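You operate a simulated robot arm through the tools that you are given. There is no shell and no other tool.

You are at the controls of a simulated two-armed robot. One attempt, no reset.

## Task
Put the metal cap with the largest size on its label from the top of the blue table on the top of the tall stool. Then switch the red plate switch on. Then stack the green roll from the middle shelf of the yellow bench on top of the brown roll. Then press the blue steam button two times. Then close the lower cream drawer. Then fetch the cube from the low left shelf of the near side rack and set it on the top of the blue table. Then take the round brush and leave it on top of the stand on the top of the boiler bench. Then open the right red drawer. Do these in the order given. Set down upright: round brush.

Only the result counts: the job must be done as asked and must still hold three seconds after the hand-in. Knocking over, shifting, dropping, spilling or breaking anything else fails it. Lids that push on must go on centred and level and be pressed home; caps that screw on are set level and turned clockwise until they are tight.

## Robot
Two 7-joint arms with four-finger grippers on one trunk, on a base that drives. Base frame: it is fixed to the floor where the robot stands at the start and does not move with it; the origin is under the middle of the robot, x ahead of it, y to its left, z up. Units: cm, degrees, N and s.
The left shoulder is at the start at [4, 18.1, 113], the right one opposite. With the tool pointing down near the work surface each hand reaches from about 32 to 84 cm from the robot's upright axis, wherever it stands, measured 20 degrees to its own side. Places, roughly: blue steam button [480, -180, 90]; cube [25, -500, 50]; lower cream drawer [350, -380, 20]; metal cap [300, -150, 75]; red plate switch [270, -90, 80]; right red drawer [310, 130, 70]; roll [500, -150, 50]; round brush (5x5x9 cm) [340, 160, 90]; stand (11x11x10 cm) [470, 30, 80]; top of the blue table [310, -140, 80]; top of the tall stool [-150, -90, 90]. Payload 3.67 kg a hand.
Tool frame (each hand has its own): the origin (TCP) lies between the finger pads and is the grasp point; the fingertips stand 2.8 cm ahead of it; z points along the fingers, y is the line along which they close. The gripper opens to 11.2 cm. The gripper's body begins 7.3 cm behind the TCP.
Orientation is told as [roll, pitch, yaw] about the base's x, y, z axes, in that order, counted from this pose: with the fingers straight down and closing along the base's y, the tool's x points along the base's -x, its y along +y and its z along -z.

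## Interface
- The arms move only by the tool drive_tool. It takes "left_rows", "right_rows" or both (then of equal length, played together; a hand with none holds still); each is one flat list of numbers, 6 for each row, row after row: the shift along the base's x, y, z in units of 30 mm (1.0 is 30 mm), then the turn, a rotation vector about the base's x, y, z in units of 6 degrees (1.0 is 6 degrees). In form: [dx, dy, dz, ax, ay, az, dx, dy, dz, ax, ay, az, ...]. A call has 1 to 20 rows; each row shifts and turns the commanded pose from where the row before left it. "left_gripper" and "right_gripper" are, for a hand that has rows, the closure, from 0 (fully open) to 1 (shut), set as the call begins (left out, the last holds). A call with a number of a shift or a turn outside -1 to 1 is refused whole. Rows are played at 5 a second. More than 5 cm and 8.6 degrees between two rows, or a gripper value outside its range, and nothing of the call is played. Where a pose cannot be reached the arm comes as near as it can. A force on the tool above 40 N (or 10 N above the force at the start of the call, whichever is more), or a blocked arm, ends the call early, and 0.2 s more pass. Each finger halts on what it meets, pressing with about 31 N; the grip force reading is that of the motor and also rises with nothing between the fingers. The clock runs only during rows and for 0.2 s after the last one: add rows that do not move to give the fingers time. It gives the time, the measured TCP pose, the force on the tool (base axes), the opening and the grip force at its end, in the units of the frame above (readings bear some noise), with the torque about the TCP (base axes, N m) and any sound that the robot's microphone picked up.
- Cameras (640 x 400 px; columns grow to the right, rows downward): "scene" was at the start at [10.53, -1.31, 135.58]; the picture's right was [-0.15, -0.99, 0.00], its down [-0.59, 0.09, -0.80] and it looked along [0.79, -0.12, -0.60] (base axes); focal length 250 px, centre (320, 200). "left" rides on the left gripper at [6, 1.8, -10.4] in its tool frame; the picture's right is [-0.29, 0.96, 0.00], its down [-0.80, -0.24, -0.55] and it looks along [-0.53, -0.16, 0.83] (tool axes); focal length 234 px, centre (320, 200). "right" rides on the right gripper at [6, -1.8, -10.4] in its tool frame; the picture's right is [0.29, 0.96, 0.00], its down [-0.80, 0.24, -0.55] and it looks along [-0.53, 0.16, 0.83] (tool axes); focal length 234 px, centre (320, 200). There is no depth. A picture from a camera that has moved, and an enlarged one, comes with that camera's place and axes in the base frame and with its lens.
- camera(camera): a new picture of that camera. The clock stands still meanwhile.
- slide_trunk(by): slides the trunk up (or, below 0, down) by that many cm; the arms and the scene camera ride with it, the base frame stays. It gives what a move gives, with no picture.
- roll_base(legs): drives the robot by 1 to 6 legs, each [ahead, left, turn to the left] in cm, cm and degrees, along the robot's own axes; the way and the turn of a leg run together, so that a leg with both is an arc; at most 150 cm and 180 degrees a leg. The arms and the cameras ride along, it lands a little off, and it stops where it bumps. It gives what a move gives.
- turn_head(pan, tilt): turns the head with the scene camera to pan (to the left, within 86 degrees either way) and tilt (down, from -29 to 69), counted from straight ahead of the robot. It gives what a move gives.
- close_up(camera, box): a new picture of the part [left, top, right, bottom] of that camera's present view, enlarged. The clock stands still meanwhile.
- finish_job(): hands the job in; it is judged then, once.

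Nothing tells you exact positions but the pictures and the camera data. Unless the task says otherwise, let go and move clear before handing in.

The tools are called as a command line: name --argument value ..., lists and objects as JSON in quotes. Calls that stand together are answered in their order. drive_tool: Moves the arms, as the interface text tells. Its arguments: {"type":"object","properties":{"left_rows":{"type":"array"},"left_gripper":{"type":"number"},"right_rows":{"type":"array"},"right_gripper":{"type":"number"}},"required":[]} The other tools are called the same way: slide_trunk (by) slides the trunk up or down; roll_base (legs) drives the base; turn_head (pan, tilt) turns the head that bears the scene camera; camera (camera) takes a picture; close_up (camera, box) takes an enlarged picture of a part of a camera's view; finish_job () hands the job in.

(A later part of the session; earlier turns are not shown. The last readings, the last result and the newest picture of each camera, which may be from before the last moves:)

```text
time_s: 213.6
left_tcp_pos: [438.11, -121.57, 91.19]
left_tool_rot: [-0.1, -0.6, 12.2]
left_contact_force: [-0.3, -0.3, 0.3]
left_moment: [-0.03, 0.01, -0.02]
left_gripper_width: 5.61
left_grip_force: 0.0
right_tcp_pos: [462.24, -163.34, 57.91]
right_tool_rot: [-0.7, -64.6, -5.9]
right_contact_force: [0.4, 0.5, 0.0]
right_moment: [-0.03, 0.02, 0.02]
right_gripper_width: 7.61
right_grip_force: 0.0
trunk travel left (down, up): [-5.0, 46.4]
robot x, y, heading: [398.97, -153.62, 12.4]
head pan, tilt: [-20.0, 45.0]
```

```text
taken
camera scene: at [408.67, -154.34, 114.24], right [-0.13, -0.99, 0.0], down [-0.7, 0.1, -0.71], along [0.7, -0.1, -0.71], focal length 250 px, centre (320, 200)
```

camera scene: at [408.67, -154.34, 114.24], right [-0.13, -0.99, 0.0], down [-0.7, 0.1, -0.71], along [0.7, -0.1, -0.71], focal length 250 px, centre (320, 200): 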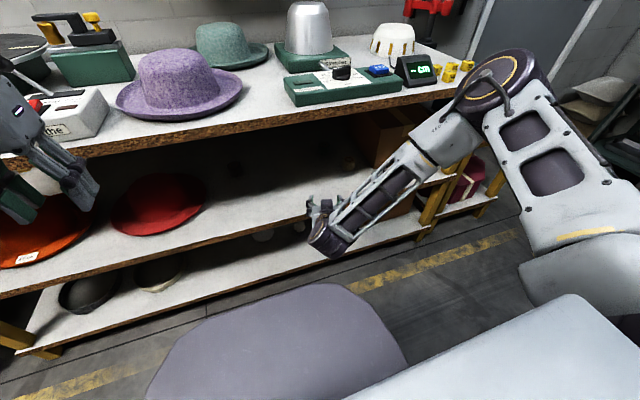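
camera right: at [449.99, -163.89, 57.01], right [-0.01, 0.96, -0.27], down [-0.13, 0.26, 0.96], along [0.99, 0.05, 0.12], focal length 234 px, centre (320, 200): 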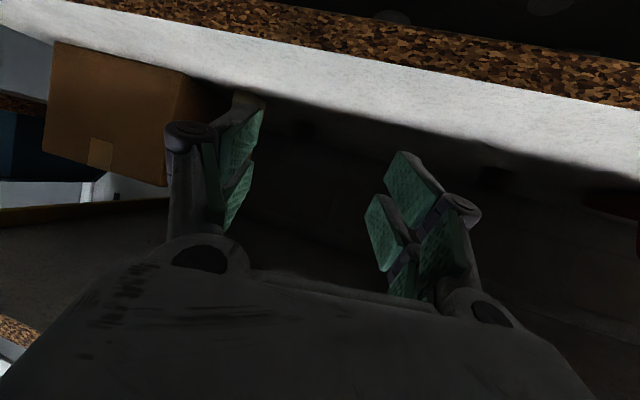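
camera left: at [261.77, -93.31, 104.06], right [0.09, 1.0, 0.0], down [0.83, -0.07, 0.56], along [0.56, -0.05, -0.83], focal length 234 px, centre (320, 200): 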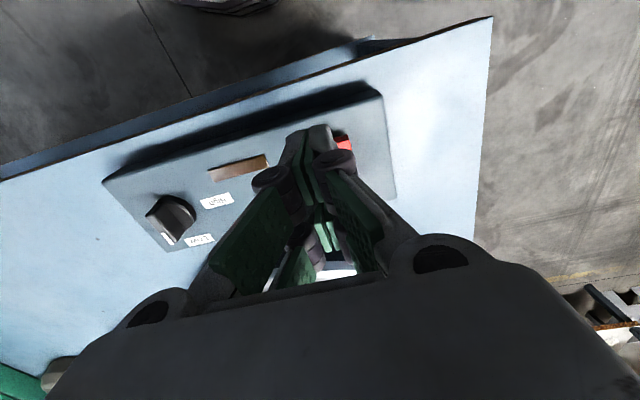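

The forearm must stay below the bench top, so I'll keep the base here and extend the arm into the shelf. First lower the trunk a bit and reach in partway.

slide_trunk --by -4

drive_tool --right_rows '[0.9, -0.2, 0, 0.0, 0, 0, 0.9, -0.2, 0, 0, 0, 0, 0.9, -0.2, 0, 0, 0, 0, 0.9, -0.2, 0, 0, 0, 0, 0.9, -0.2, 0, 0, 0, 0, 0.9, -0.2, 0, 0, 0, 0, 0, 0, 0, 0, 0, 0]'

camera --camera "right"

camera --camera "scene"

```text
time_s: 214.4
left_tcp_pos: [438.12, -121.61, 87.35]
left_tool_rot: [-0.1, -0.6, 12.2]
left_contact_force: [0.0, 0.2, -1.0]
left_moment: [0.0, -0.02, 0.01]
left_gripper_width: 5.59
left_grip_force: 0.0
right_tcp_pos: [462.11, -163.29, 54.09]
right_tool_rot: [-0.7, -64.6, -6.0]
right_contact_force: [0.0, 0.4, 0.3]
right_moment: [-0.01, 0.03, 0.0]
right_gripper_width: 7.63
right_grip_force: 0.1
trunk travel left (down, up): [-1.0, 50.4]
robot x, y, heading: [398.88, -153.66, 12.4]
head pan, tilt: [-20.0, 45.0]
```

```text
time_s: 216.0
left_tcp_pos: [438.13, -121.55, 87.38]
left_tool_rot: [-0.1, -0.5, 12.1]
left_contact_force: [-0.4, 0.0, 0.1]
left_moment: [0.01, 0.01, -0.02]
left_gripper_width: 5.59
left_grip_force: 0.1
right_tcp_pos: [478.44, -166.84, 54.25]
right_tool_rot: [-0.7, -64.5, -5.9]
right_contact_force: [0.6, -0.3, -0.6]
right_moment: [-0.01, -0.01, 0.01]
right_gripper_width: 7.62
right_grip_force: 0.1
trunk travel left (down, up): [-1.0, 50.4]
robot x, y, heading: [398.91, -153.36, 12.2]
head pan, tilt: [-20.0, 45.0]
```

```text
taken
camera right: at [466.22, -167.43, 53.27], right [-0.01, 0.96, -0.27], down [-0.13, 0.26, 0.96], along [0.99, 0.05, 0.12], focal length 234 px, centre (320, 200)
```

right: 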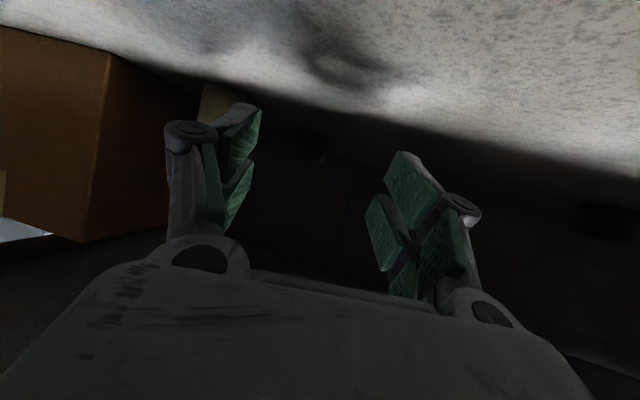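

```text
taken
camera scene: at [408.66, -154.35, 110.36], right [-0.14, -0.99, 0.0], down [-0.7, 0.1, -0.71], along [0.7, -0.1, -0.71], focal length 250 px, centre (320, 200)
```

scene: 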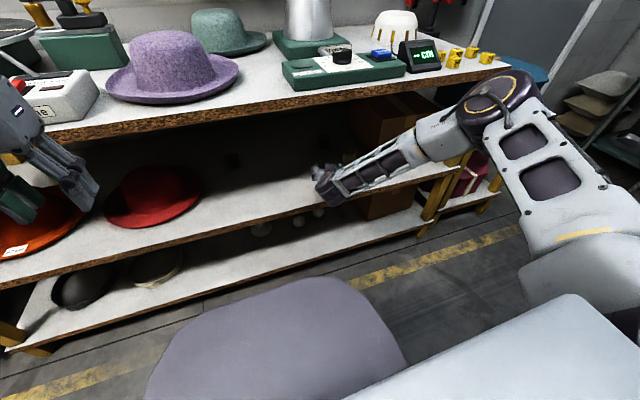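

close_up --camera "right" --box '[250, 100, 390, 190]'

close_up --camera "right" --box '[540, 170, 640, 260]'

```text
4.44 times, centred on (320, 145) of right
camera zoom: at [466.22, -167.43, 53.27], right [-0.01, 0.96, -0.27], down [-0.13, 0.26, 0.96], along [0.99, 0.05, 0.12], focal length 1041 px, centre (320, 444)
```

zoom: 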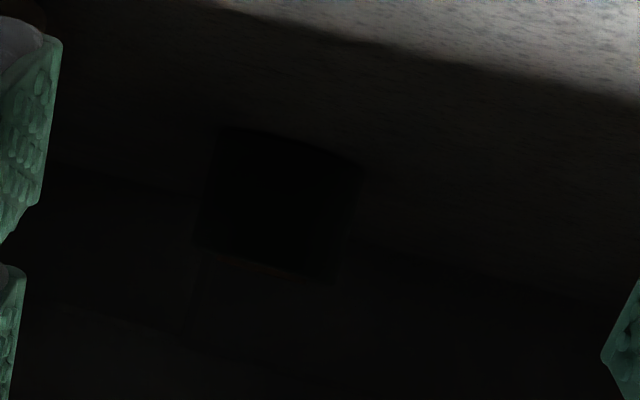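

```text
4.44 times, centred on (590, 215) of right
camera zoom: at [466.22, -167.43, 53.27], right [-0.01, 0.96, -0.27], down [-0.13, 0.26, 0.96], along [0.99, 0.05, 0.12], focal length 1041 px, centre (-880, 133)
```

zoom: 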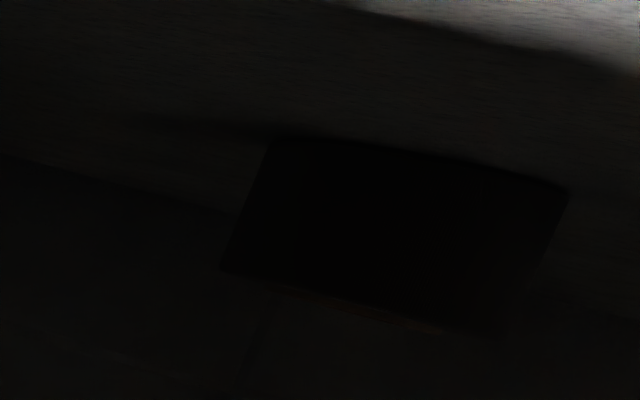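

Roll B is straight ahead of the gripper at about (507,-169.5), z 47.5–52. Advancing partway.

drive_tool --right_rows '[0.943, -0.097, -0.12, 0, 0, 0, 0.943, -0.097, -0.12, 0, 0, 0, 0.943, -0.097, -0.12, 0, 0, 0, 0.943, -0.097, -0.12, 0, 0, 0, 0.943, -0.097, -0.12, 0, 0, 0, 0.943, -0.097, -0.12, 0, 0, 0, 0, 0, 0, 0, 0, 0]'

camera --camera "right"

camera --camera "scene"

```text
time_s: 217.6
left_tcp_pos: [437.99, -121.59, 87.44]
left_tool_rot: [-0.1, -0.6, 12.2]
left_contact_force: [0.2, -0.3, -0.1]
left_moment: [0.03, 0.0, -0.03]
left_gripper_width: 5.6
left_grip_force: 0.1
right_tcp_pos: [495.47, -168.82, 51.95]
right_tool_rot: [-0.6, -64.5, -6.1]
right_contact_force: [0.1, 0.6, 0.6]
right_moment: [0.02, 0.03, 0.0]
right_gripper_width: 7.6
right_grip_force: 0.2
trunk travel left (down, up): [-1.0, 50.4]
robot x, y, heading: [398.58, -153.4, 12.4]
head pan, tilt: [-20.0, 45.0]
```

```text
taken
camera right: at [483.19, -169.27, 50.95], right [-0.01, 0.96, -0.26], down [-0.13, 0.26, 0.96], along [0.99, 0.05, 0.12], focal length 234 px, centre (320, 200)
```

right: 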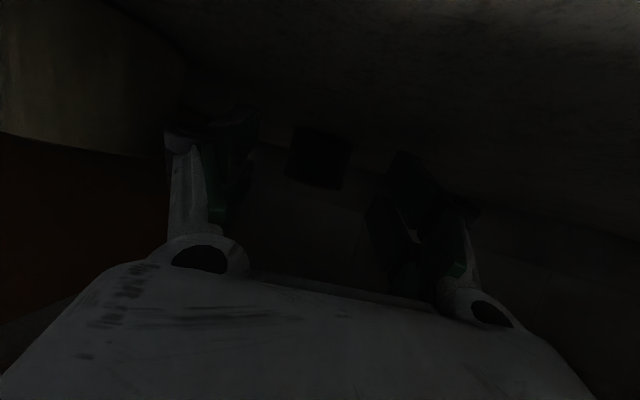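

```text
taken
camera scene: at [408.66, -154.37, 110.36], right [-0.14, -0.99, 0.0], down [-0.7, 0.1, -0.71], along [0.7, -0.1, -0.71], focal length 250 px, centre (320, 200)
```

scene: 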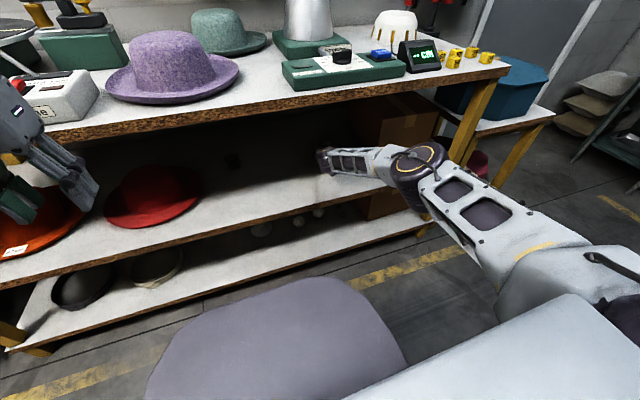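

drive_tool --right_rows '[0.9, -0.04, -0.03, 0, 0, 0, 0.9, -0.04, -0.03, 0, 0, 0, 0.9, -0.04, -0.03, 0, 0, 0, 0.9, -0.04, -0.03, 0, 0, 0, 0, 0, 0, 0, 0, 0]'

camera --camera "right"

```text
time_s: 218.0
left_tcp_pos: [438.02, -121.5, 87.29]
left_tool_rot: [-0.2, -0.5, 12.3]
left_contact_force: [1.0, -0.4, -0.6]
left_moment: [0.0, 0.0, 0.0]
left_gripper_width: 5.59
left_grip_force: 0.0
right_tcp_pos: [496.24, -166.54, 51.23]
right_tool_rot: [-0.4, -63.3, -4.0]
right_contact_force: [-3.5, 0.6, 6.9]
right_moment: [0.34, 0.05, 0.19]
right_gripper_width: 7.86
right_grip_force: 2.4
right hand out of reach, approached as far as the arm can: row 1
trunk travel left (down, up): [-1.0, 50.4]
robot x, y, heading: [398.98, -153.79, 12.1]
head pan, tilt: [-20.0, 45.0]
stopped in row 1 (right hand): the force on the tool passed its limit at 66 N (the readings are from after the stop); the commanded pose is now the measured one
```

```text
taken
camera right: at [484.0, -167.47, 50.45], right [-0.05, 0.96, -0.26], down [-0.12, 0.25, 0.96], along [0.99, 0.08, 0.1], focal length 234 px, centre (320, 200)
```

right: 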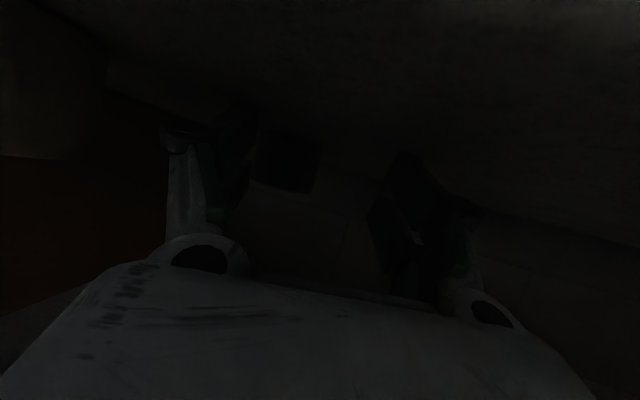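

The arm reached its limit and there was a contact. I'll check the scene before moving anything.

camera --camera "scene"

close_up --camera "scene" --box '[280, 100, 520, 250]'

```text
taken
camera scene: at [408.66, -154.26, 110.36], right [-0.14, -0.99, 0.0], down [-0.7, 0.1, -0.71], along [0.7, -0.1, -0.71], focal length 250 px, centre (320, 200)
```

scene: 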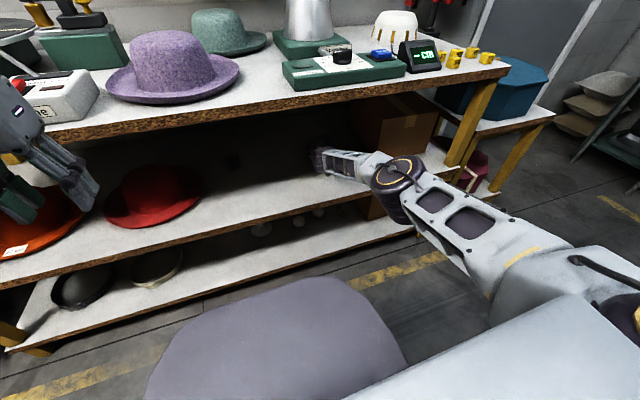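

```text
2.67 times, centred on (400, 175) of scene
camera zoom: at [408.66, -154.26, 110.36], right [-0.14, -0.99, 0.0], down [-0.7, 0.1, -0.71], along [0.7, -0.1, -0.71], focal length 665 px, centre (107, 267)
```

zoom: 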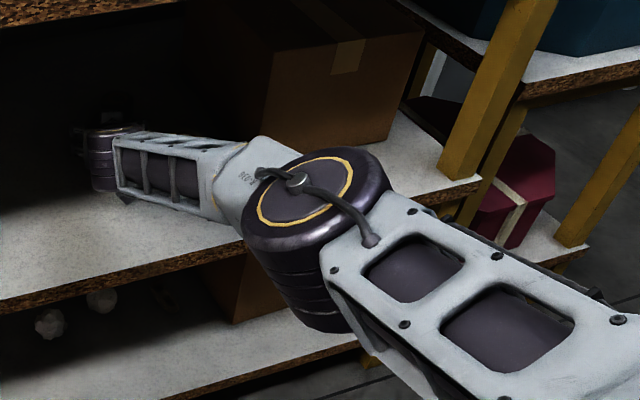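

The elbow is well clear; the arm simply hit its reach limit. I'll retract the hand a little, then move the base forward 12 cm to gain reach.

drive_tool --right_rows '[-0.9, -0.1, 0.2, 0, 0, 0, -0.9, -0.2, 0.2, 0, 0, 0, -0.9, -0.25, 0.1, -0.02, -0.25, -0.17, -0.9, -0.25, 0, 0, 0, -0.17, -0.4, -0.2, 0, 0, 0, 0, 0, 0, 0, 0, 0, 0]'

roll_base --legs '[[12, 0, 0]]'

camera --camera "right"

camera --camera "scene"

```text
time_s: 219.4
left_tcp_pos: [438.07, -121.69, 87.29]
left_tool_rot: [-0.1, -0.7, 12.2]
left_contact_force: [0.1, -0.7, 1.2]
left_moment: [0.06, 0.02, -0.02]
left_gripper_width: 5.6
left_grip_force: 0.0
right_tcp_pos: [484.13, -169.62, 52.39]
right_tool_rot: [-0.6, -64.7, -6.0]
right_contact_force: [-0.3, -0.1, -0.1]
right_moment: [0.0, 0.0, -0.02]
right_gripper_width: 7.63
right_grip_force: 0.0
trunk travel left (down, up): [-1.0, 50.4]
robot x, y, heading: [398.83, -153.41, 12.5]
head pan, tilt: [-20.0, 45.0]
```

```text
time_s: 220.7
left_tcp_pos: [449.85, -118.98, 87.34]
left_tool_rot: [-0.1, -0.5, 12.3]
left_contact_force: [0.5, 0.4, -0.3]
left_moment: [0.0, 0.04, -0.02]
left_gripper_width: 5.57
left_grip_force: 0.0
right_tcp_pos: [495.94, -166.87, 52.46]
right_tool_rot: [-0.8, -64.6, -5.7]
right_contact_force: [1.1, 0.1, -0.6]
right_moment: [0.03, -0.03, 0.0]
right_gripper_width: 7.61
right_grip_force: 0.1
trunk travel left (down, up): [-1.0, 50.4]
robot x, y, heading: [410.55, -151.33, 12.1]
head pan, tilt: [-20.0, 45.0]
```

```text
taken
camera right: at [483.74, -167.45, 51.3], right [-0.02, 0.96, -0.27], down [-0.13, 0.26, 0.96], along [0.99, 0.05, 0.12], focal length 234 px, centre (320, 200)
```

right: 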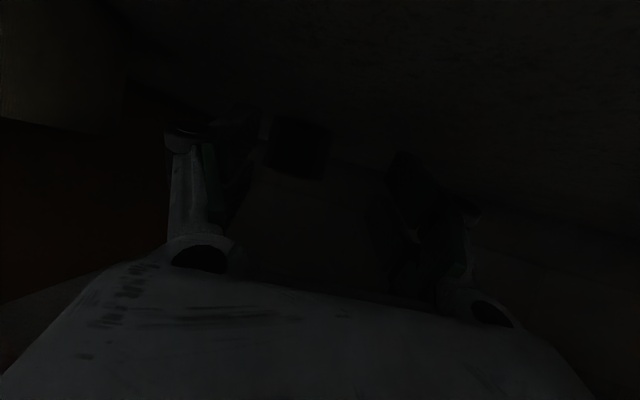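

```text
taken
camera scene: at [420.54, -151.79, 110.34], right [-0.13, -0.99, 0.0], down [-0.7, 0.1, -0.71], along [0.7, -0.1, -0.71], focal length 250 px, centre (320, 200)
```

scene: 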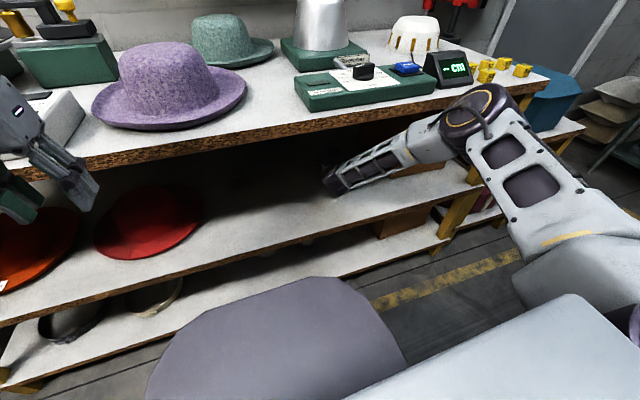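

Better posture now. Aligning laterally with roll B and advancing around it.

drive_tool --right_rows '[0, -0.5, 0, 0, 0, 0, 0.9, -0.09, -0.07, 0, 0, 0, 0.9, -0.09, -0.07, 0, 0, 0, 0, 0, 0, 0, 0, 0]'

drive_tool --right_rows '[0.9, -0.09, -0.07, 0, 0, 0, 0.8, -0.08, -0.07, 0, 0, 0, 0, 0, 0, 0, 0, 0]'

camera --camera "right"

```text
time_s: 221.7
left_tcp_pos: [449.71, -119.08, 87.3]
left_tool_rot: [-0.1, -0.6, 12.1]
left_contact_force: [0.0, 0.0, 0.0]
left_moment: [0.04, -0.01, -0.02]
left_gripper_width: 5.6
left_grip_force: 0.2
right_tcp_pos: [501.25, -169.09, 52.01]
right_tool_rot: [-0.7, -64.7, -5.9]
right_contact_force: [0.5, -0.1, -0.2]
right_moment: [-0.03, -0.01, 0.02]
right_gripper_width: 7.59
right_grip_force: 0.2
trunk travel left (down, up): [-1.0, 50.4]
robot x, y, heading: [410.61, -151.07, 12.0]
head pan, tilt: [-20.0, 45.0]
```

```text
time_s: 222.5
left_tcp_pos: [449.74, -118.96, 87.26]
left_tool_rot: [0.0, -0.7, 12.2]
left_contact_force: [-0.1, -0.1, 0.0]
left_moment: [-0.01, -0.02, -0.03]
left_gripper_width: 5.61
left_grip_force: 0.0
right_tcp_pos: [506.24, -169.51, 51.71]
right_tool_rot: [-0.6, -64.6, -6.0]
right_contact_force: [0.7, -0.4, -0.6]
right_moment: [-0.02, -0.01, 0.0]
right_gripper_width: 7.6
right_grip_force: 0.0
trunk travel left (down, up): [-1.0, 50.4]
robot x, y, heading: [410.47, -151.17, 12.3]
head pan, tilt: [-20.0, 45.0]
```

```text
taken
camera right: at [494.1, -170.11, 50.67], right [-0.02, 0.96, -0.26], down [-0.13, 0.26, 0.96], along [0.99, 0.05, 0.12], focal length 234 px, centre (320, 200)
```

right: 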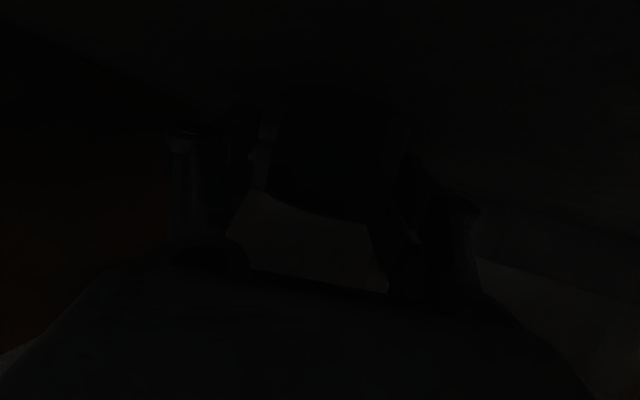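

The roll is between the fingers. Closing the gripper.

drive_tool --right_rows '[0, 0, 0, 0, 0, 0, 0, 0, 0, 0, 0, 0, 0, 0, 0, 0, 0, 0, 0, 0, 0, 0, 0, 0]' --right_gripper 1

close_up --camera "right" --box '[220, 60, 440, 260]'

```text
time_s: 223.5
left_tcp_pos: [449.77, -119.01, 87.28]
left_tool_rot: [0.0, -0.5, 12.4]
left_contact_force: [0.6, 0.7, -0.3]
left_moment: [-0.02, 0.01, -0.01]
left_gripper_width: 5.61
left_grip_force: 0.0
right_tcp_pos: [506.34, -169.38, 51.65]
right_tool_rot: [-0.5, -64.7, -5.9]
right_contact_force: [-0.9, -0.3, -0.2]
right_moment: [0.03, 0.02, 0.02]
right_gripper_width: 5.16
right_grip_force: 30.4
trunk travel left (down, up): [-1.0, 50.4]
robot x, y, heading: [410.26, -151.0, 12.2]
head pan, tilt: [-20.0, 45.0]
```

```text
2.00 times, centred on (330, 160) of right
camera zoom: at [494.09, -170.08, 50.68], right [-0.02, 0.96, -0.26], down [-0.13, 0.26, 0.96], along [0.99, 0.05, 0.12], focal length 468 px, centre (300, 280)
```

zoom: 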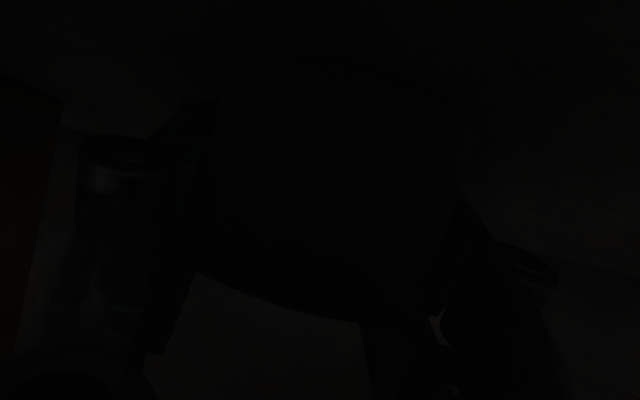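

Gripped (5.2 cm wide). Lifting it slightly and pulling it out into the light to check its colour.

drive_tool --right_rows '[0, 0, 0.5, 0, 0, 0, 0, 0, 0.6, 0, 0, 0, -0.8, 0.1, 0.3, 0, 0, 0, -0.9, 0.1, 0, 0, 0, 0, -0.9, 0.1, 0, 0, 0, 0, -0.9, 0.1, 0, 0, 0, 0, -0.9, 0.1, 0, 0, 0, 0, 0, 0, 0, 0, 0, 0]'

roll_base --legs '[[-14, 0, 0]]'

camera --camera "right"

camera --camera "scene"

```text
time_s: 225.3
left_tcp_pos: [449.74, -119.03, 87.23]
left_tool_rot: [-0.1, -0.6, 12.3]
left_contact_force: [0.2, 0.3, 0.1]
left_moment: [0.0, -0.03, 0.03]
left_gripper_width: 5.62
left_grip_force: 0.1
right_tcp_pos: [493.0, -168.12, 55.79]
right_tool_rot: [-0.7, -64.6, -5.9]
right_contact_force: [0.1, -0.2, -0.9]
right_moment: [-0.01, -0.05, -0.02]
right_gripper_width: 5.17
right_grip_force: 31.3
trunk travel left (down, up): [-1.0, 50.4]
robot x, y, heading: [410.61, -151.54, 12.3]
head pan, tilt: [-20.0, 45.0]
```

```text
time_s: 226.6
left_tcp_pos: [435.75, -122.19, 87.37]
left_tool_rot: [-0.1, -0.6, 12.3]
left_contact_force: [-0.9, 0.0, 0.9]
left_moment: [0.03, -0.04, 0.03]
left_gripper_width: 5.61
left_grip_force: 0.1
right_tcp_pos: [479.03, -171.07, 55.86]
right_tool_rot: [-0.6, -64.7, -5.9]
right_contact_force: [-0.3, 0.4, -0.3]
right_moment: [-0.01, 0.02, -0.02]
right_gripper_width: 5.2
right_grip_force: 30.9
trunk travel left (down, up): [-1.0, 50.4]
robot x, y, heading: [396.36, -154.35, 12.6]
head pan, tilt: [-20.0, 45.0]
```

```text
taken
camera right: at [466.84, -171.67, 54.85], right [-0.02, 0.96, -0.26], down [-0.13, 0.26, 0.96], along [0.99, 0.05, 0.12], focal length 234 px, centre (320, 200)
```

right: 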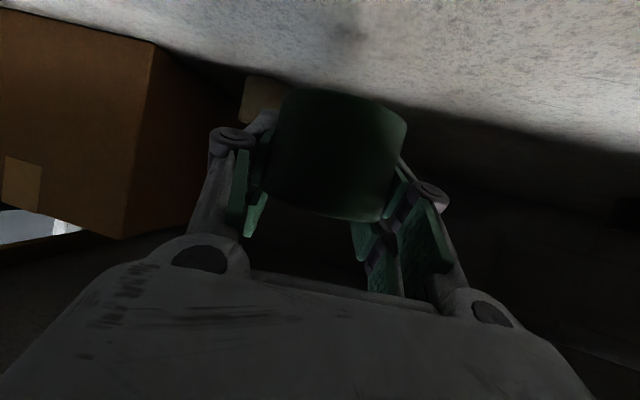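

```text
taken
camera scene: at [406.35, -154.87, 110.37], right [-0.14, -0.99, 0.0], down [-0.7, 0.1, -0.71], along [0.7, -0.1, -0.71], focal length 250 px, centre (320, 200)
```

scene: 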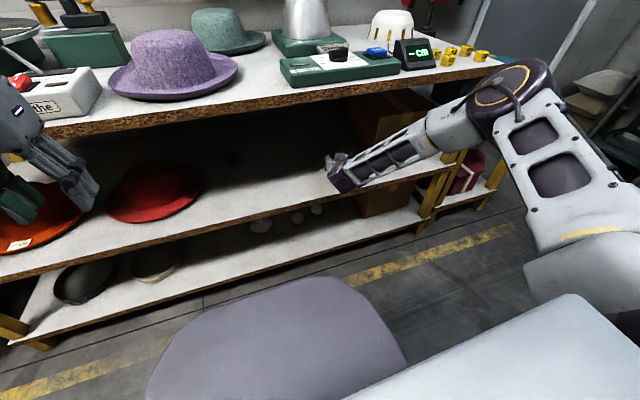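

It's the green roll. Now I'll shift the base left so I can stack it on the other dark (brown) roll C near (496,-130).

drive_tool --right_rows '[-0.5, 0, 0.6, 0, 0, 0.8, -0.5, 0, 0.5, 0, 0, 0.8, 0, 0, 0, 0, 0, 0.7, 0, 0, 0, 0, 0, 0, 0, 0, 0, 0, 0, 0]'

roll_base --legs '[[0, 27, 0]]'

camera --camera "right"

camera --camera "scene"

```text
time_s: 227.8
left_tcp_pos: [435.9, -122.06, 87.28]
left_tool_rot: [-0.2, -0.5, 12.4]
left_contact_force: [-0.9, 0.2, 0.0]
left_moment: [-0.01, -0.02, -0.01]
left_gripper_width: 5.56
left_grip_force: 0.1
right_tcp_pos: [479.03, -171.18, 55.74]
right_tool_rot: [-0.6, -64.7, -5.9]
right_contact_force: [0.5, 0.1, -0.3]
right_moment: [0.0, -0.01, -0.01]
right_gripper_width: 5.17
right_grip_force: 30.7
right hand out of reach, approached as far as the arm can: row 1, 2, 3
trunk travel left (down, up): [-1.0, 50.4]
robot x, y, heading: [396.56, -154.35, 12.2]
head pan, tilt: [-20.0, 45.0]
```

```text
time_s: 229.8
left_tcp_pos: [430.03, -95.08, 87.28]
left_tool_rot: [-0.3, -0.7, 12.2]
left_contact_force: [-0.2, 0.4, 0.3]
left_moment: [-0.04, 0.01, -0.03]
left_gripper_width: 5.56
left_grip_force: 0.1
right_tcp_pos: [473.21, -144.03, 55.86]
right_tool_rot: [-0.7, -64.7, -5.7]
right_contact_force: [-0.1, 0.2, -1.0]
right_moment: [0.02, 0.0, -0.06]
right_gripper_width: 5.18
right_grip_force: 30.9
trunk travel left (down, up): [-1.0, 50.4]
robot x, y, heading: [390.89, -127.08, 12.3]
head pan, tilt: [-20.0, 45.0]
```

```text
taken
camera right: at [461.05, -144.61, 54.79], right [-0.02, 0.96, -0.27], down [-0.13, 0.26, 0.96], along [0.99, 0.05, 0.12], focal length 234 px, centre (320, 200)
```

right: 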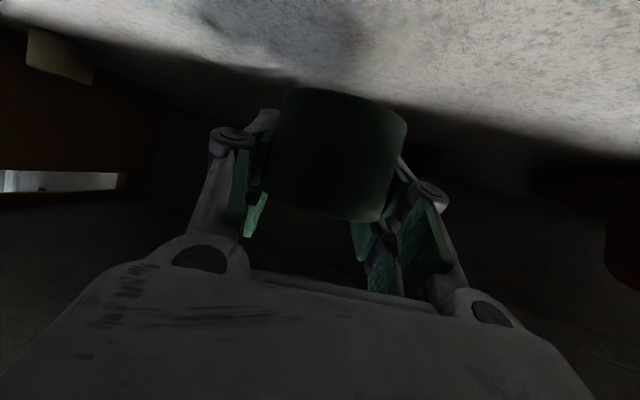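

```text
taken
camera scene: at [400.6, -127.79, 110.36], right [-0.13, -0.99, 0.0], down [-0.7, 0.09, -0.71], along [0.7, -0.1, -0.71], focal length 250 px, centre (320, 200)
```

scene: 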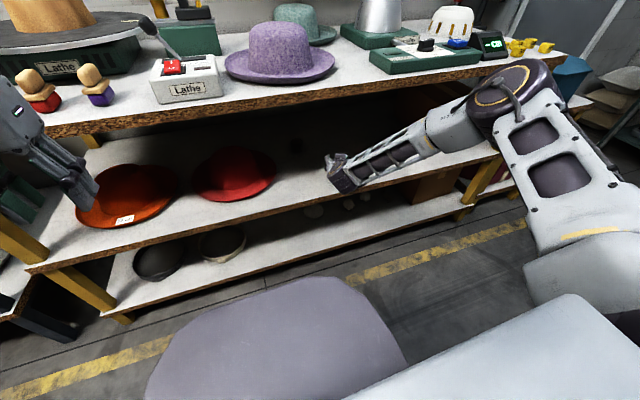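

The wrist is near a joint limit there, so I'll keep this yaw. Raise the hand a bit, then shift the base left and forward toward roll C.

drive_tool --right_rows '[0.3, -0.03, 0.6, 0, 0, 0, 0.3, -0.03, 0.6, 0, 0, 0, 0, 0, 0, 0, 0, 0]'

roll_base --legs '[[0, 15, 0], [8, 0, 0]]'

camera --camera "right"

camera --camera "scene"

```text
time_s: 230.6
left_tcp_pos: [430.06, -95.03, 87.26]
left_tool_rot: [0.0, -0.6, 12.3]
left_contact_force: [-0.7, 0.7, 0.6]
left_moment: [-0.04, 0.0, 0.01]
left_gripper_width: 5.57
left_grip_force: 0.1
right_tcp_pos: [475.08, -144.29, 59.37]
right_tool_rot: [-0.6, -64.6, -5.8]
right_contact_force: [0.2, -0.3, 0.1]
right_moment: [0.04, -0.01, -0.03]
right_gripper_width: 5.16
right_grip_force: 31.1
trunk travel left (down, up): [-1.0, 50.4]
robot x, y, heading: [390.47, -127.37, 12.0]
head pan, tilt: [-20.0, 45.0]
```

```text
time_s: 232.7
left_tcp_pos: [434.73, -79.01, 87.22]
left_tool_rot: [-0.2, -0.6, 12.1]
left_contact_force: [1.5, -0.5, -0.3]
left_moment: [-0.01, 0.09, -0.04]
left_gripper_width: 5.62
left_grip_force: 0.1
right_tcp_pos: [479.73, -128.33, 59.35]
right_tool_rot: [-0.7, -64.6, -5.8]
right_contact_force: [0.5, -0.1, -0.6]
right_moment: [-0.03, 0.0, -0.03]
right_gripper_width: 5.15
right_grip_force: 31.0
trunk travel left (down, up): [-1.0, 50.4]
robot x, y, heading: [395.36, -110.92, 12.4]
head pan, tilt: [-20.0, 45.0]
```

```text
taken
camera right: at [467.61, -128.87, 58.24], right [-0.02, 0.96, -0.27], down [-0.13, 0.26, 0.96], along [0.99, 0.05, 0.12], focal length 234 px, centre (320, 200)
```

right: 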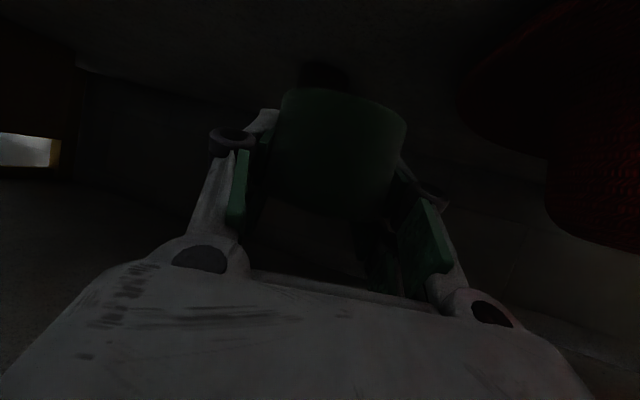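

```text
taken
camera scene: at [405.48, -111.78, 110.34], right [-0.14, -0.99, 0.0], down [-0.7, 0.1, -0.71], along [0.7, -0.1, -0.71], focal length 250 px, centre (320, 200)
```

scene: 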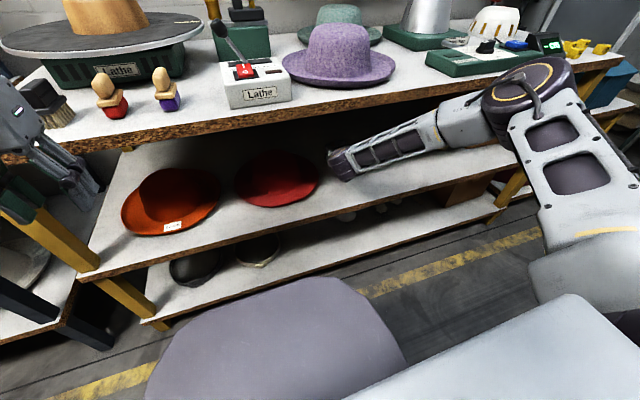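

close_up --camera "right" --box '[270, 40, 410, 130]'

```text
4.44 times, centred on (340, 85) of right
camera zoom: at [467.61, -128.87, 58.24], right [-0.02, 0.96, -0.27], down [-0.13, 0.26, 0.96], along [0.99, 0.05, 0.12], focal length 1041 px, centre (231, 711)
```

zoom: 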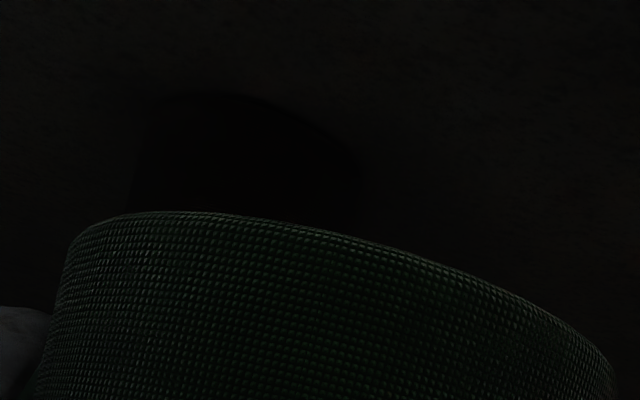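

close_up --camera "scene" --box '[300, 120, 370, 170]'

close_up --camera "left" --box '[0, 0, 640, 400]'

```text
8.00 times, centred on (335, 145) of scene
camera zoom: at [405.48, -111.78, 110.34], right [-0.14, -0.99, 0.0], down [-0.7, 0.1, -0.71], along [0.7, -0.1, -0.71], focal length 1996 px, centre (200, 640)
```

zoom: 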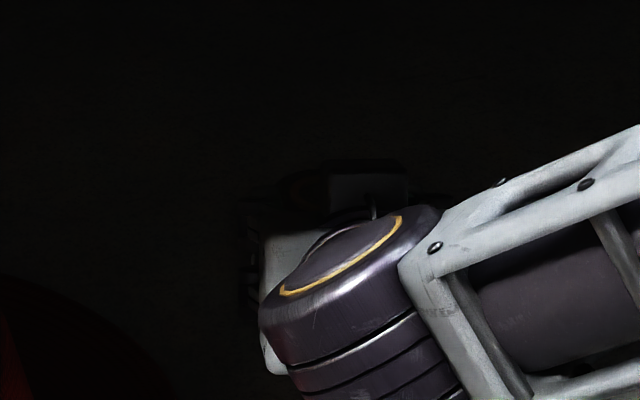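

```text
1.00 times, centred on (320, 200) of left (not enlarged: the box is as wide or as high as the picture)
camera zoom: at [428.39, -78.63, 97.56], right [0.08, 1.0, 0.0], down [0.82, -0.07, 0.56], along [0.56, -0.04, -0.83], focal length 234 px, centre (320, 200)
```

zoom: 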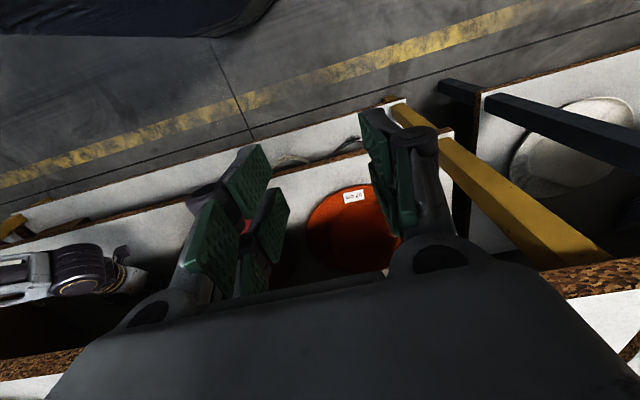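

Roll C is straight ahead at about (493,-130.6). I'll nudge the base forward and then place the green roll over it.

roll_base --legs '[[6, 0, 0]]'

camera --camera "right"

close_up --camera "right" --box '[260, 30, 420, 130]'

```text
time_s: 233.6
left_tcp_pos: [440.59, -77.72, 87.1]
left_tool_rot: [-0.1, -0.5, 12.2]
left_contact_force: [0.3, -0.4, -0.9]
left_moment: [-0.02, 0.07, 0.03]
left_gripper_width: 5.6
left_grip_force: 0.1
right_tcp_pos: [485.61, -127.06, 59.16]
right_tool_rot: [-0.6, -64.5, -5.8]
right_contact_force: [-1.0, 0.3, -1.4]
right_moment: [-0.01, -0.03, 0.0]
right_gripper_width: 5.14
right_grip_force: 31.4
trunk travel left (down, up): [-1.0, 50.4]
robot x, y, heading: [400.85, -109.3, 12.1]
head pan, tilt: [-20.0, 45.0]
```

```text
taken
camera right: at [473.42, -127.63, 58.23], right [-0.02, 0.96, -0.27], down [-0.13, 0.26, 0.96], along [0.99, 0.05, 0.12], focal length 234 px, centre (320, 200)
```

right: 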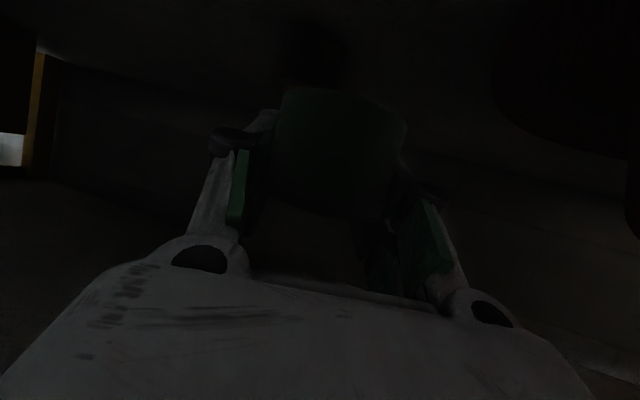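

```text
4.00 times, centred on (340, 80) of right
camera zoom: at [473.42, -127.63, 58.23], right [-0.02, 0.96, -0.27], down [-0.13, 0.26, 0.96], along [0.99, 0.05, 0.12], focal length 937 px, centre (240, 680)
```

zoom: 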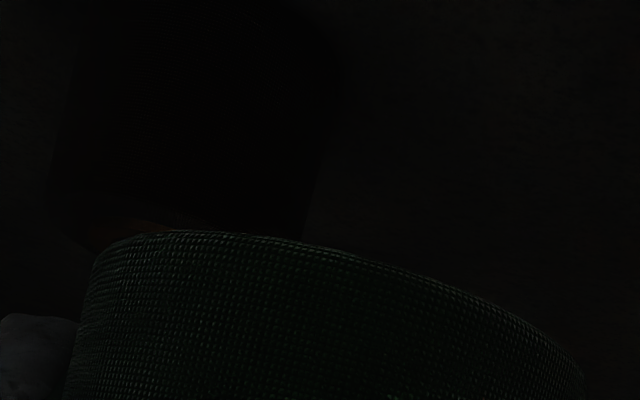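

C is confirmed at about (493.8,-130.6). Moving the green roll over it.

drive_tool --right_rows '[0.9, -0.32, 0, 0, 0, 0, 0.9, -0.32, 0, 0, 0, 0, 0.9, -0.32, 0, 0, 0, 0, 0.9, -0.32, 0, 0, 0, 0, 0, 0, 0, 0, 0, 0]'

close_up --camera "right" --box '[220, 0, 460, 180]'

camera --camera "scene"

```text
time_s: 234.8
left_tcp_pos: [440.54, -77.84, 87.33]
left_tool_rot: [-0.1, -0.5, 12.2]
left_contact_force: [-0.2, 0.3, 0.4]
left_moment: [-0.01, -0.03, -0.01]
left_gripper_width: 5.6
left_grip_force: 0.1
right_tcp_pos: [496.57, -130.94, 59.39]
right_tool_rot: [-0.6, -64.6, -5.9]
right_contact_force: [-0.5, -0.3, -1.2]
right_moment: [0.01, 0.0, -0.02]
right_gripper_width: 5.17
right_grip_force: 31.2
trunk travel left (down, up): [-1.0, 50.4]
robot x, y, heading: [401.21, -110.22, 12.3]
head pan, tilt: [-20.0, 45.0]
```

```text
2.22 times, centred on (340, 90) of right
camera zoom: at [484.38, -131.51, 58.27], right [-0.02, 0.96, -0.27], down [-0.13, 0.26, 0.96], along [0.99, 0.05, 0.12], focal length 520 px, centre (276, 444)
```

zoom: 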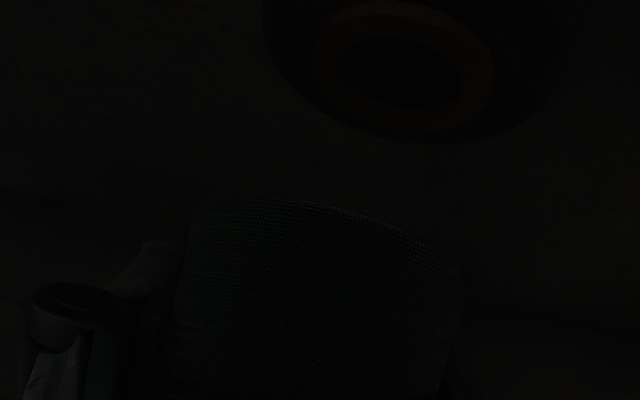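

```text
taken
camera scene: at [411.14, -110.55, 110.36], right [-0.14, -0.99, 0.0], down [-0.7, 0.1, -0.71], along [0.7, -0.1, -0.71], focal length 250 px, centre (320, 200)
```

scene: 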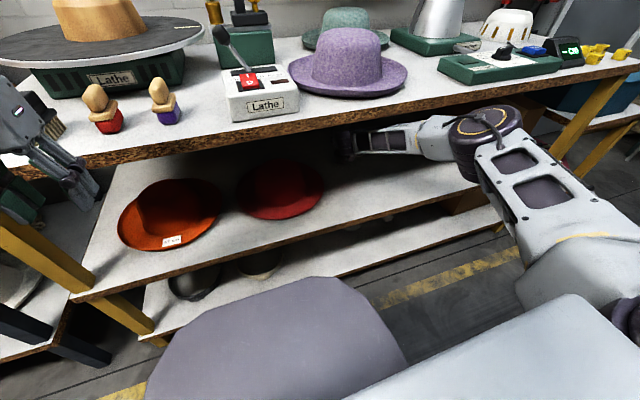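

C's brown core ring is now visible just below; I'll shift the roll about 8 mm further and lower it onto C.

drive_tool --right_rows '[0.27, 0.03, -0.3, 0, 0, 0, 0, 0, -0.4, 0, 0, 0, 0, 0, -0.15, 0, 0, 0, 0, 0, 0, 0, 0, 0]'

drive_tool --right_rows '[0, 0, -0.1, 0, 0, 0, 0, 0, 0, 0, 0, 0]'

drive_tool --right_rows '[0, 0, -0.1, 0, 0, 0, 0, 0, 0, 0, 0, 0]'

```text
time_s: 235.8
left_tcp_pos: [440.51, -77.78, 87.12]
left_tool_rot: [-0.2, -0.5, 12.4]
left_contact_force: [-0.2, 0.0, -0.5]
left_moment: [0.03, 0.0, -0.03]
left_gripper_width: 5.59
left_grip_force: 0.1
right_tcp_pos: [497.28, -130.92, 56.7]
right_tool_rot: [-0.6, -64.6, -5.9]
right_contact_force: [-0.4, -0.4, -0.4]
right_moment: [0.03, 0.0, 0.0]
right_gripper_width: 5.15
right_grip_force: 31.3
trunk travel left (down, up): [-1.0, 50.4]
robot x, y, heading: [401.0, -109.59, 12.4]
head pan, tilt: [-20.0, 45.0]
```

```text
time_s: 236.4
left_tcp_pos: [440.44, -77.77, 87.21]
left_tool_rot: [-0.1, -0.6, 12.1]
left_contact_force: [-1.1, 0.3, 0.5]
left_moment: [0.02, -0.01, -0.01]
left_gripper_width: 5.61
left_grip_force: 0.0
right_tcp_pos: [497.34, -130.83, 56.52]
right_tool_rot: [-0.6, -64.6, -6.0]
right_contact_force: [0.7, 0.3, 0.0]
right_moment: [0.0, 0.01, -0.02]
right_gripper_width: 5.15
right_grip_force: 30.5
trunk travel left (down, up): [-1.0, 50.4]
robot x, y, heading: [401.45, -109.72, 12.2]
head pan, tilt: [-20.0, 45.0]
```

```text
time_s: 237.0
left_tcp_pos: [440.45, -77.77, 87.21]
left_tool_rot: [-0.1, -0.5, 12.2]
left_contact_force: [-0.1, 0.5, -0.5]
left_moment: [-0.01, 0.01, 0.0]
left_gripper_width: 5.6
left_grip_force: 0.0
right_tcp_pos: [497.25, -131.0, 56.33]
right_tool_rot: [-0.6, -64.7, -5.9]
right_contact_force: [-0.2, -0.3, 1.3]
right_moment: [0.06, -0.02, 0.01]
right_gripper_width: 5.17
right_grip_force: 30.9
trunk travel left (down, up): [-1.0, 50.4]
robot x, y, heading: [401.05, -109.69, 12.3]
head pan, tilt: [-20.0, 45.0]
```

drive_tool --right_rows '[0, 0, -0.05, 0, 0, 0, 0, 0, 0, 0, 0, 0]'

drive_tool --right_rows '[0, 0, -0.05, 0, 0, 0, 0, 0, 0, 0, 0, 0]'

close_up --camera "right" --box '[220, 0, 460, 180]'

```text
time_s: 237.6
left_tcp_pos: [440.48, -77.98, 87.29]
left_tool_rot: [0.0, -0.6, 12.2]
left_contact_force: [0.2, -0.2, 0.7]
left_moment: [-0.05, -0.01, 0.0]
left_gripper_width: 5.59
left_grip_force: 0.0
right_tcp_pos: [497.25, -130.85, 56.32]
right_tool_rot: [-0.6, -64.7, -5.9]
right_contact_force: [0.9, -0.8, 5.6]
right_moment: [0.17, 0.14, -0.03]
right_gripper_width: 5.15
right_grip_force: 30.9
trunk travel left (down, up): [-1.0, 50.4]
robot x, y, heading: [401.06, -109.65, 12.4]
head pan, tilt: [-20.0, 45.0]
```

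```text
time_s: 238.2
left_tcp_pos: [440.44, -77.78, 87.17]
left_tool_rot: [-0.2, -0.7, 12.2]
left_contact_force: [0.2, -0.4, -0.3]
left_moment: [0.0, -0.03, 0.0]
left_gripper_width: 5.6
left_grip_force: 0.0
right_tcp_pos: [497.13, -130.79, 56.28]
right_tool_rot: [-0.6, -64.9, -5.8]
right_contact_force: [2.0, -0.2, 11.1]
right_moment: [0.2, 0.15, -0.01]
right_gripper_width: 5.18
right_grip_force: 30.8
trunk travel left (down, up): [-1.0, 50.4]
robot x, y, heading: [401.39, -110.06, 12.2]
head pan, tilt: [-20.0, 45.0]
```

```text
2.22 times, centred on (340, 90) of right
camera zoom: at [485.0, -131.42, 55.15], right [-0.01, 0.96, -0.27], down [-0.13, 0.26, 0.96], along [0.99, 0.05, 0.13], focal length 520 px, centre (276, 444)
```

zoom: 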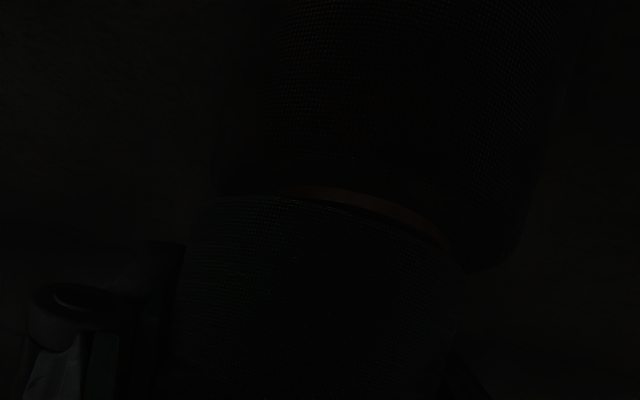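

close_up --camera "right" --box '[290, 50, 430, 140]'

```text
4.44 times, centred on (360, 95) of right
camera zoom: at [485.0, -131.42, 55.15], right [-0.01, 0.96, -0.27], down [-0.13, 0.26, 0.96], along [0.99, 0.05, 0.13], focal length 1041 px, centre (142, 667)
```

zoom: 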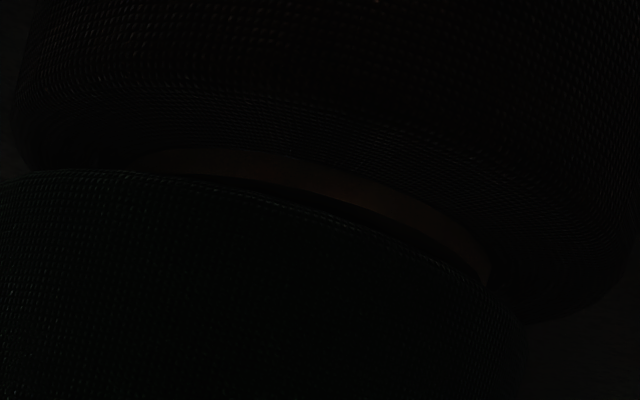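

The roll is touching C, but appears about 1 cm too far back. I'll lift slightly, shift toward the robot, and set it again.

drive_tool --right_rows '[0, 0, 0.3, 0, 0, 0, -0.32, 0.05, 0, 0, 0, 0, 0, 0, 0, 0, 0, 0]'

drive_tool --right_rows '[0, 0, -0.2, 0, 0, 0, 0, 0, 0, 0, 0, 0]'

drive_tool --right_rows '[0, 0, -0.07, 0, 0, 0, 0, 0, 0, 0, 0, 0]'

close_up --camera "right" --box '[260, 20, 460, 160]'

```text
time_s: 239.0
left_tcp_pos: [440.52, -77.68, 87.16]
left_tool_rot: [-0.1, -0.5, 12.2]
left_contact_force: [0.0, -0.1, 0.2]
left_moment: [-0.01, 0.0, 0.0]
left_gripper_width: 5.6
left_grip_force: 0.1
right_tcp_pos: [496.17, -130.76, 56.7]
right_tool_rot: [-0.6, -64.6, -5.8]
right_contact_force: [0.1, -0.4, -1.3]
right_moment: [0.02, 0.0, 0.0]
right_gripper_width: 5.15
right_grip_force: 31.3
trunk travel left (down, up): [-1.0, 50.4]
robot x, y, heading: [401.26, -110.1, 12.2]
head pan, tilt: [-20.0, 45.0]
```

```text
time_s: 239.6
left_tcp_pos: [440.62, -77.76, 87.29]
left_tool_rot: [-0.1, -0.6, 12.2]
left_contact_force: [0.9, 0.0, -0.2]
left_moment: [0.0, -0.04, 0.03]
left_gripper_width: 5.6
left_grip_force: 0.1
right_tcp_pos: [496.17, -130.66, 56.3]
right_tool_rot: [-0.6, -64.5, -6.0]
right_contact_force: [-0.4, -0.1, -0.6]
right_moment: [0.0, 0.0, 0.01]
right_gripper_width: 5.16
right_grip_force: 31.2
trunk travel left (down, up): [-1.0, 50.4]
robot x, y, heading: [401.35, -110.05, 12.5]
head pan, tilt: [-20.0, 45.0]
```

```text
time_s: 240.2
left_tcp_pos: [440.41, -77.71, 87.33]
left_tool_rot: [-0.1, -0.6, 12.2]
left_contact_force: [0.5, 0.2, 0.0]
left_moment: [0.03, 0.01, -0.03]
left_gripper_width: 5.6
left_grip_force: 0.0
right_tcp_pos: [496.24, -130.66, 56.23]
right_tool_rot: [-0.5, -64.8, -6.0]
right_contact_force: [-0.6, -0.5, 8.3]
right_moment: [0.15, 0.16, 0.0]
right_gripper_width: 5.17
right_grip_force: 31.2
trunk travel left (down, up): [-1.0, 50.4]
robot x, y, heading: [401.18, -110.04, 12.2]
head pan, tilt: [-20.0, 45.0]
```

```text
2.86 times, centred on (360, 90) of right
camera zoom: at [484.07, -131.2, 55.17], right [-0.01, 0.96, -0.26], down [-0.13, 0.26, 0.96], along [0.99, 0.05, 0.12], focal length 669 px, centre (206, 514)
```

zoom: 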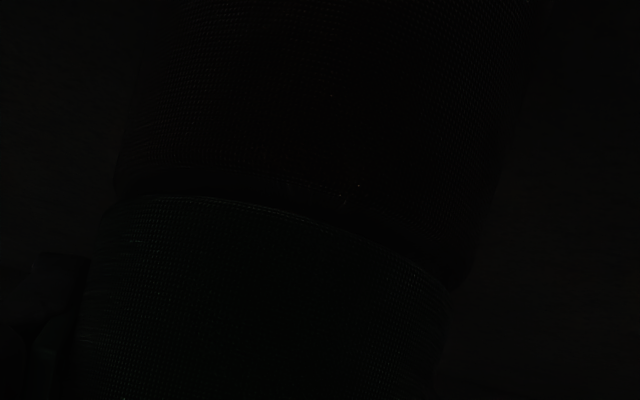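

Now the two rolls line up well (equal widths at the interface). I'll press very slightly to settle it flat, then release.

drive_tool --right_rows '[0, 0, -0.05, 0, 0, 0, 0, 0, 0, 0, 0, 0]'

drive_tool --right_rows '[0, 0, 0, 0, 0, 0, 0, 0, 0, 0, 0, 0, 0, 0, 0, 0, 0, 0]' --right_gripper 0.42

close_up --camera "right" --box '[240, 20, 460, 220]'

```text
time_s: 240.8
left_tcp_pos: [440.5, -77.72, 87.41]
left_tool_rot: [-0.3, -0.8, 12.2]
left_contact_force: [-0.1, 0.4, 0.6]
left_moment: [-0.01, 0.0, -0.03]
left_gripper_width: 5.63
left_grip_force: 0.0
right_tcp_pos: [496.23, -130.58, 56.24]
right_tool_rot: [-0.6, -65.0, -6.0]
right_contact_force: [2.9, 1.0, 14.1]
right_moment: [0.15, 0.14, -0.04]
right_gripper_width: 5.17
right_grip_force: 30.9
trunk travel left (down, up): [-1.0, 50.4]
robot x, y, heading: [401.25, -109.71, 12.1]
head pan, tilt: [-20.0, 45.0]
```

```text
time_s: 241.6
left_tcp_pos: [440.51, -77.92, 87.25]
left_tool_rot: [-0.1, -0.6, 12.2]
left_contact_force: [0.1, 0.0, 0.8]
left_moment: [-0.03, -0.02, 0.0]
left_gripper_width: 5.59
left_grip_force: 0.0
right_tcp_pos: [496.26, -130.74, 55.82]
right_tool_rot: [-0.7, -64.6, -6.0]
right_contact_force: [-0.8, -0.3, 0.7]
right_moment: [0.02, -0.02, -0.02]
right_gripper_width: 6.49
right_grip_force: 0.0
trunk travel left (down, up): [-1.0, 50.4]
robot x, y, heading: [401.38, -110.22, 12.4]
head pan, tilt: [-20.0, 45.0]
```

```text
2.00 times, centred on (350, 120) of right
camera zoom: at [484.01, -131.21, 54.83], right [-0.01, 0.96, -0.27], down [-0.13, 0.26, 0.96], along [0.99, 0.05, 0.12], focal length 468 px, centre (260, 360)
```

zoom: 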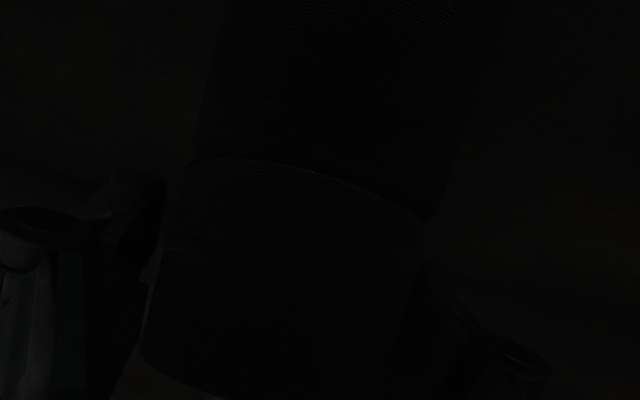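

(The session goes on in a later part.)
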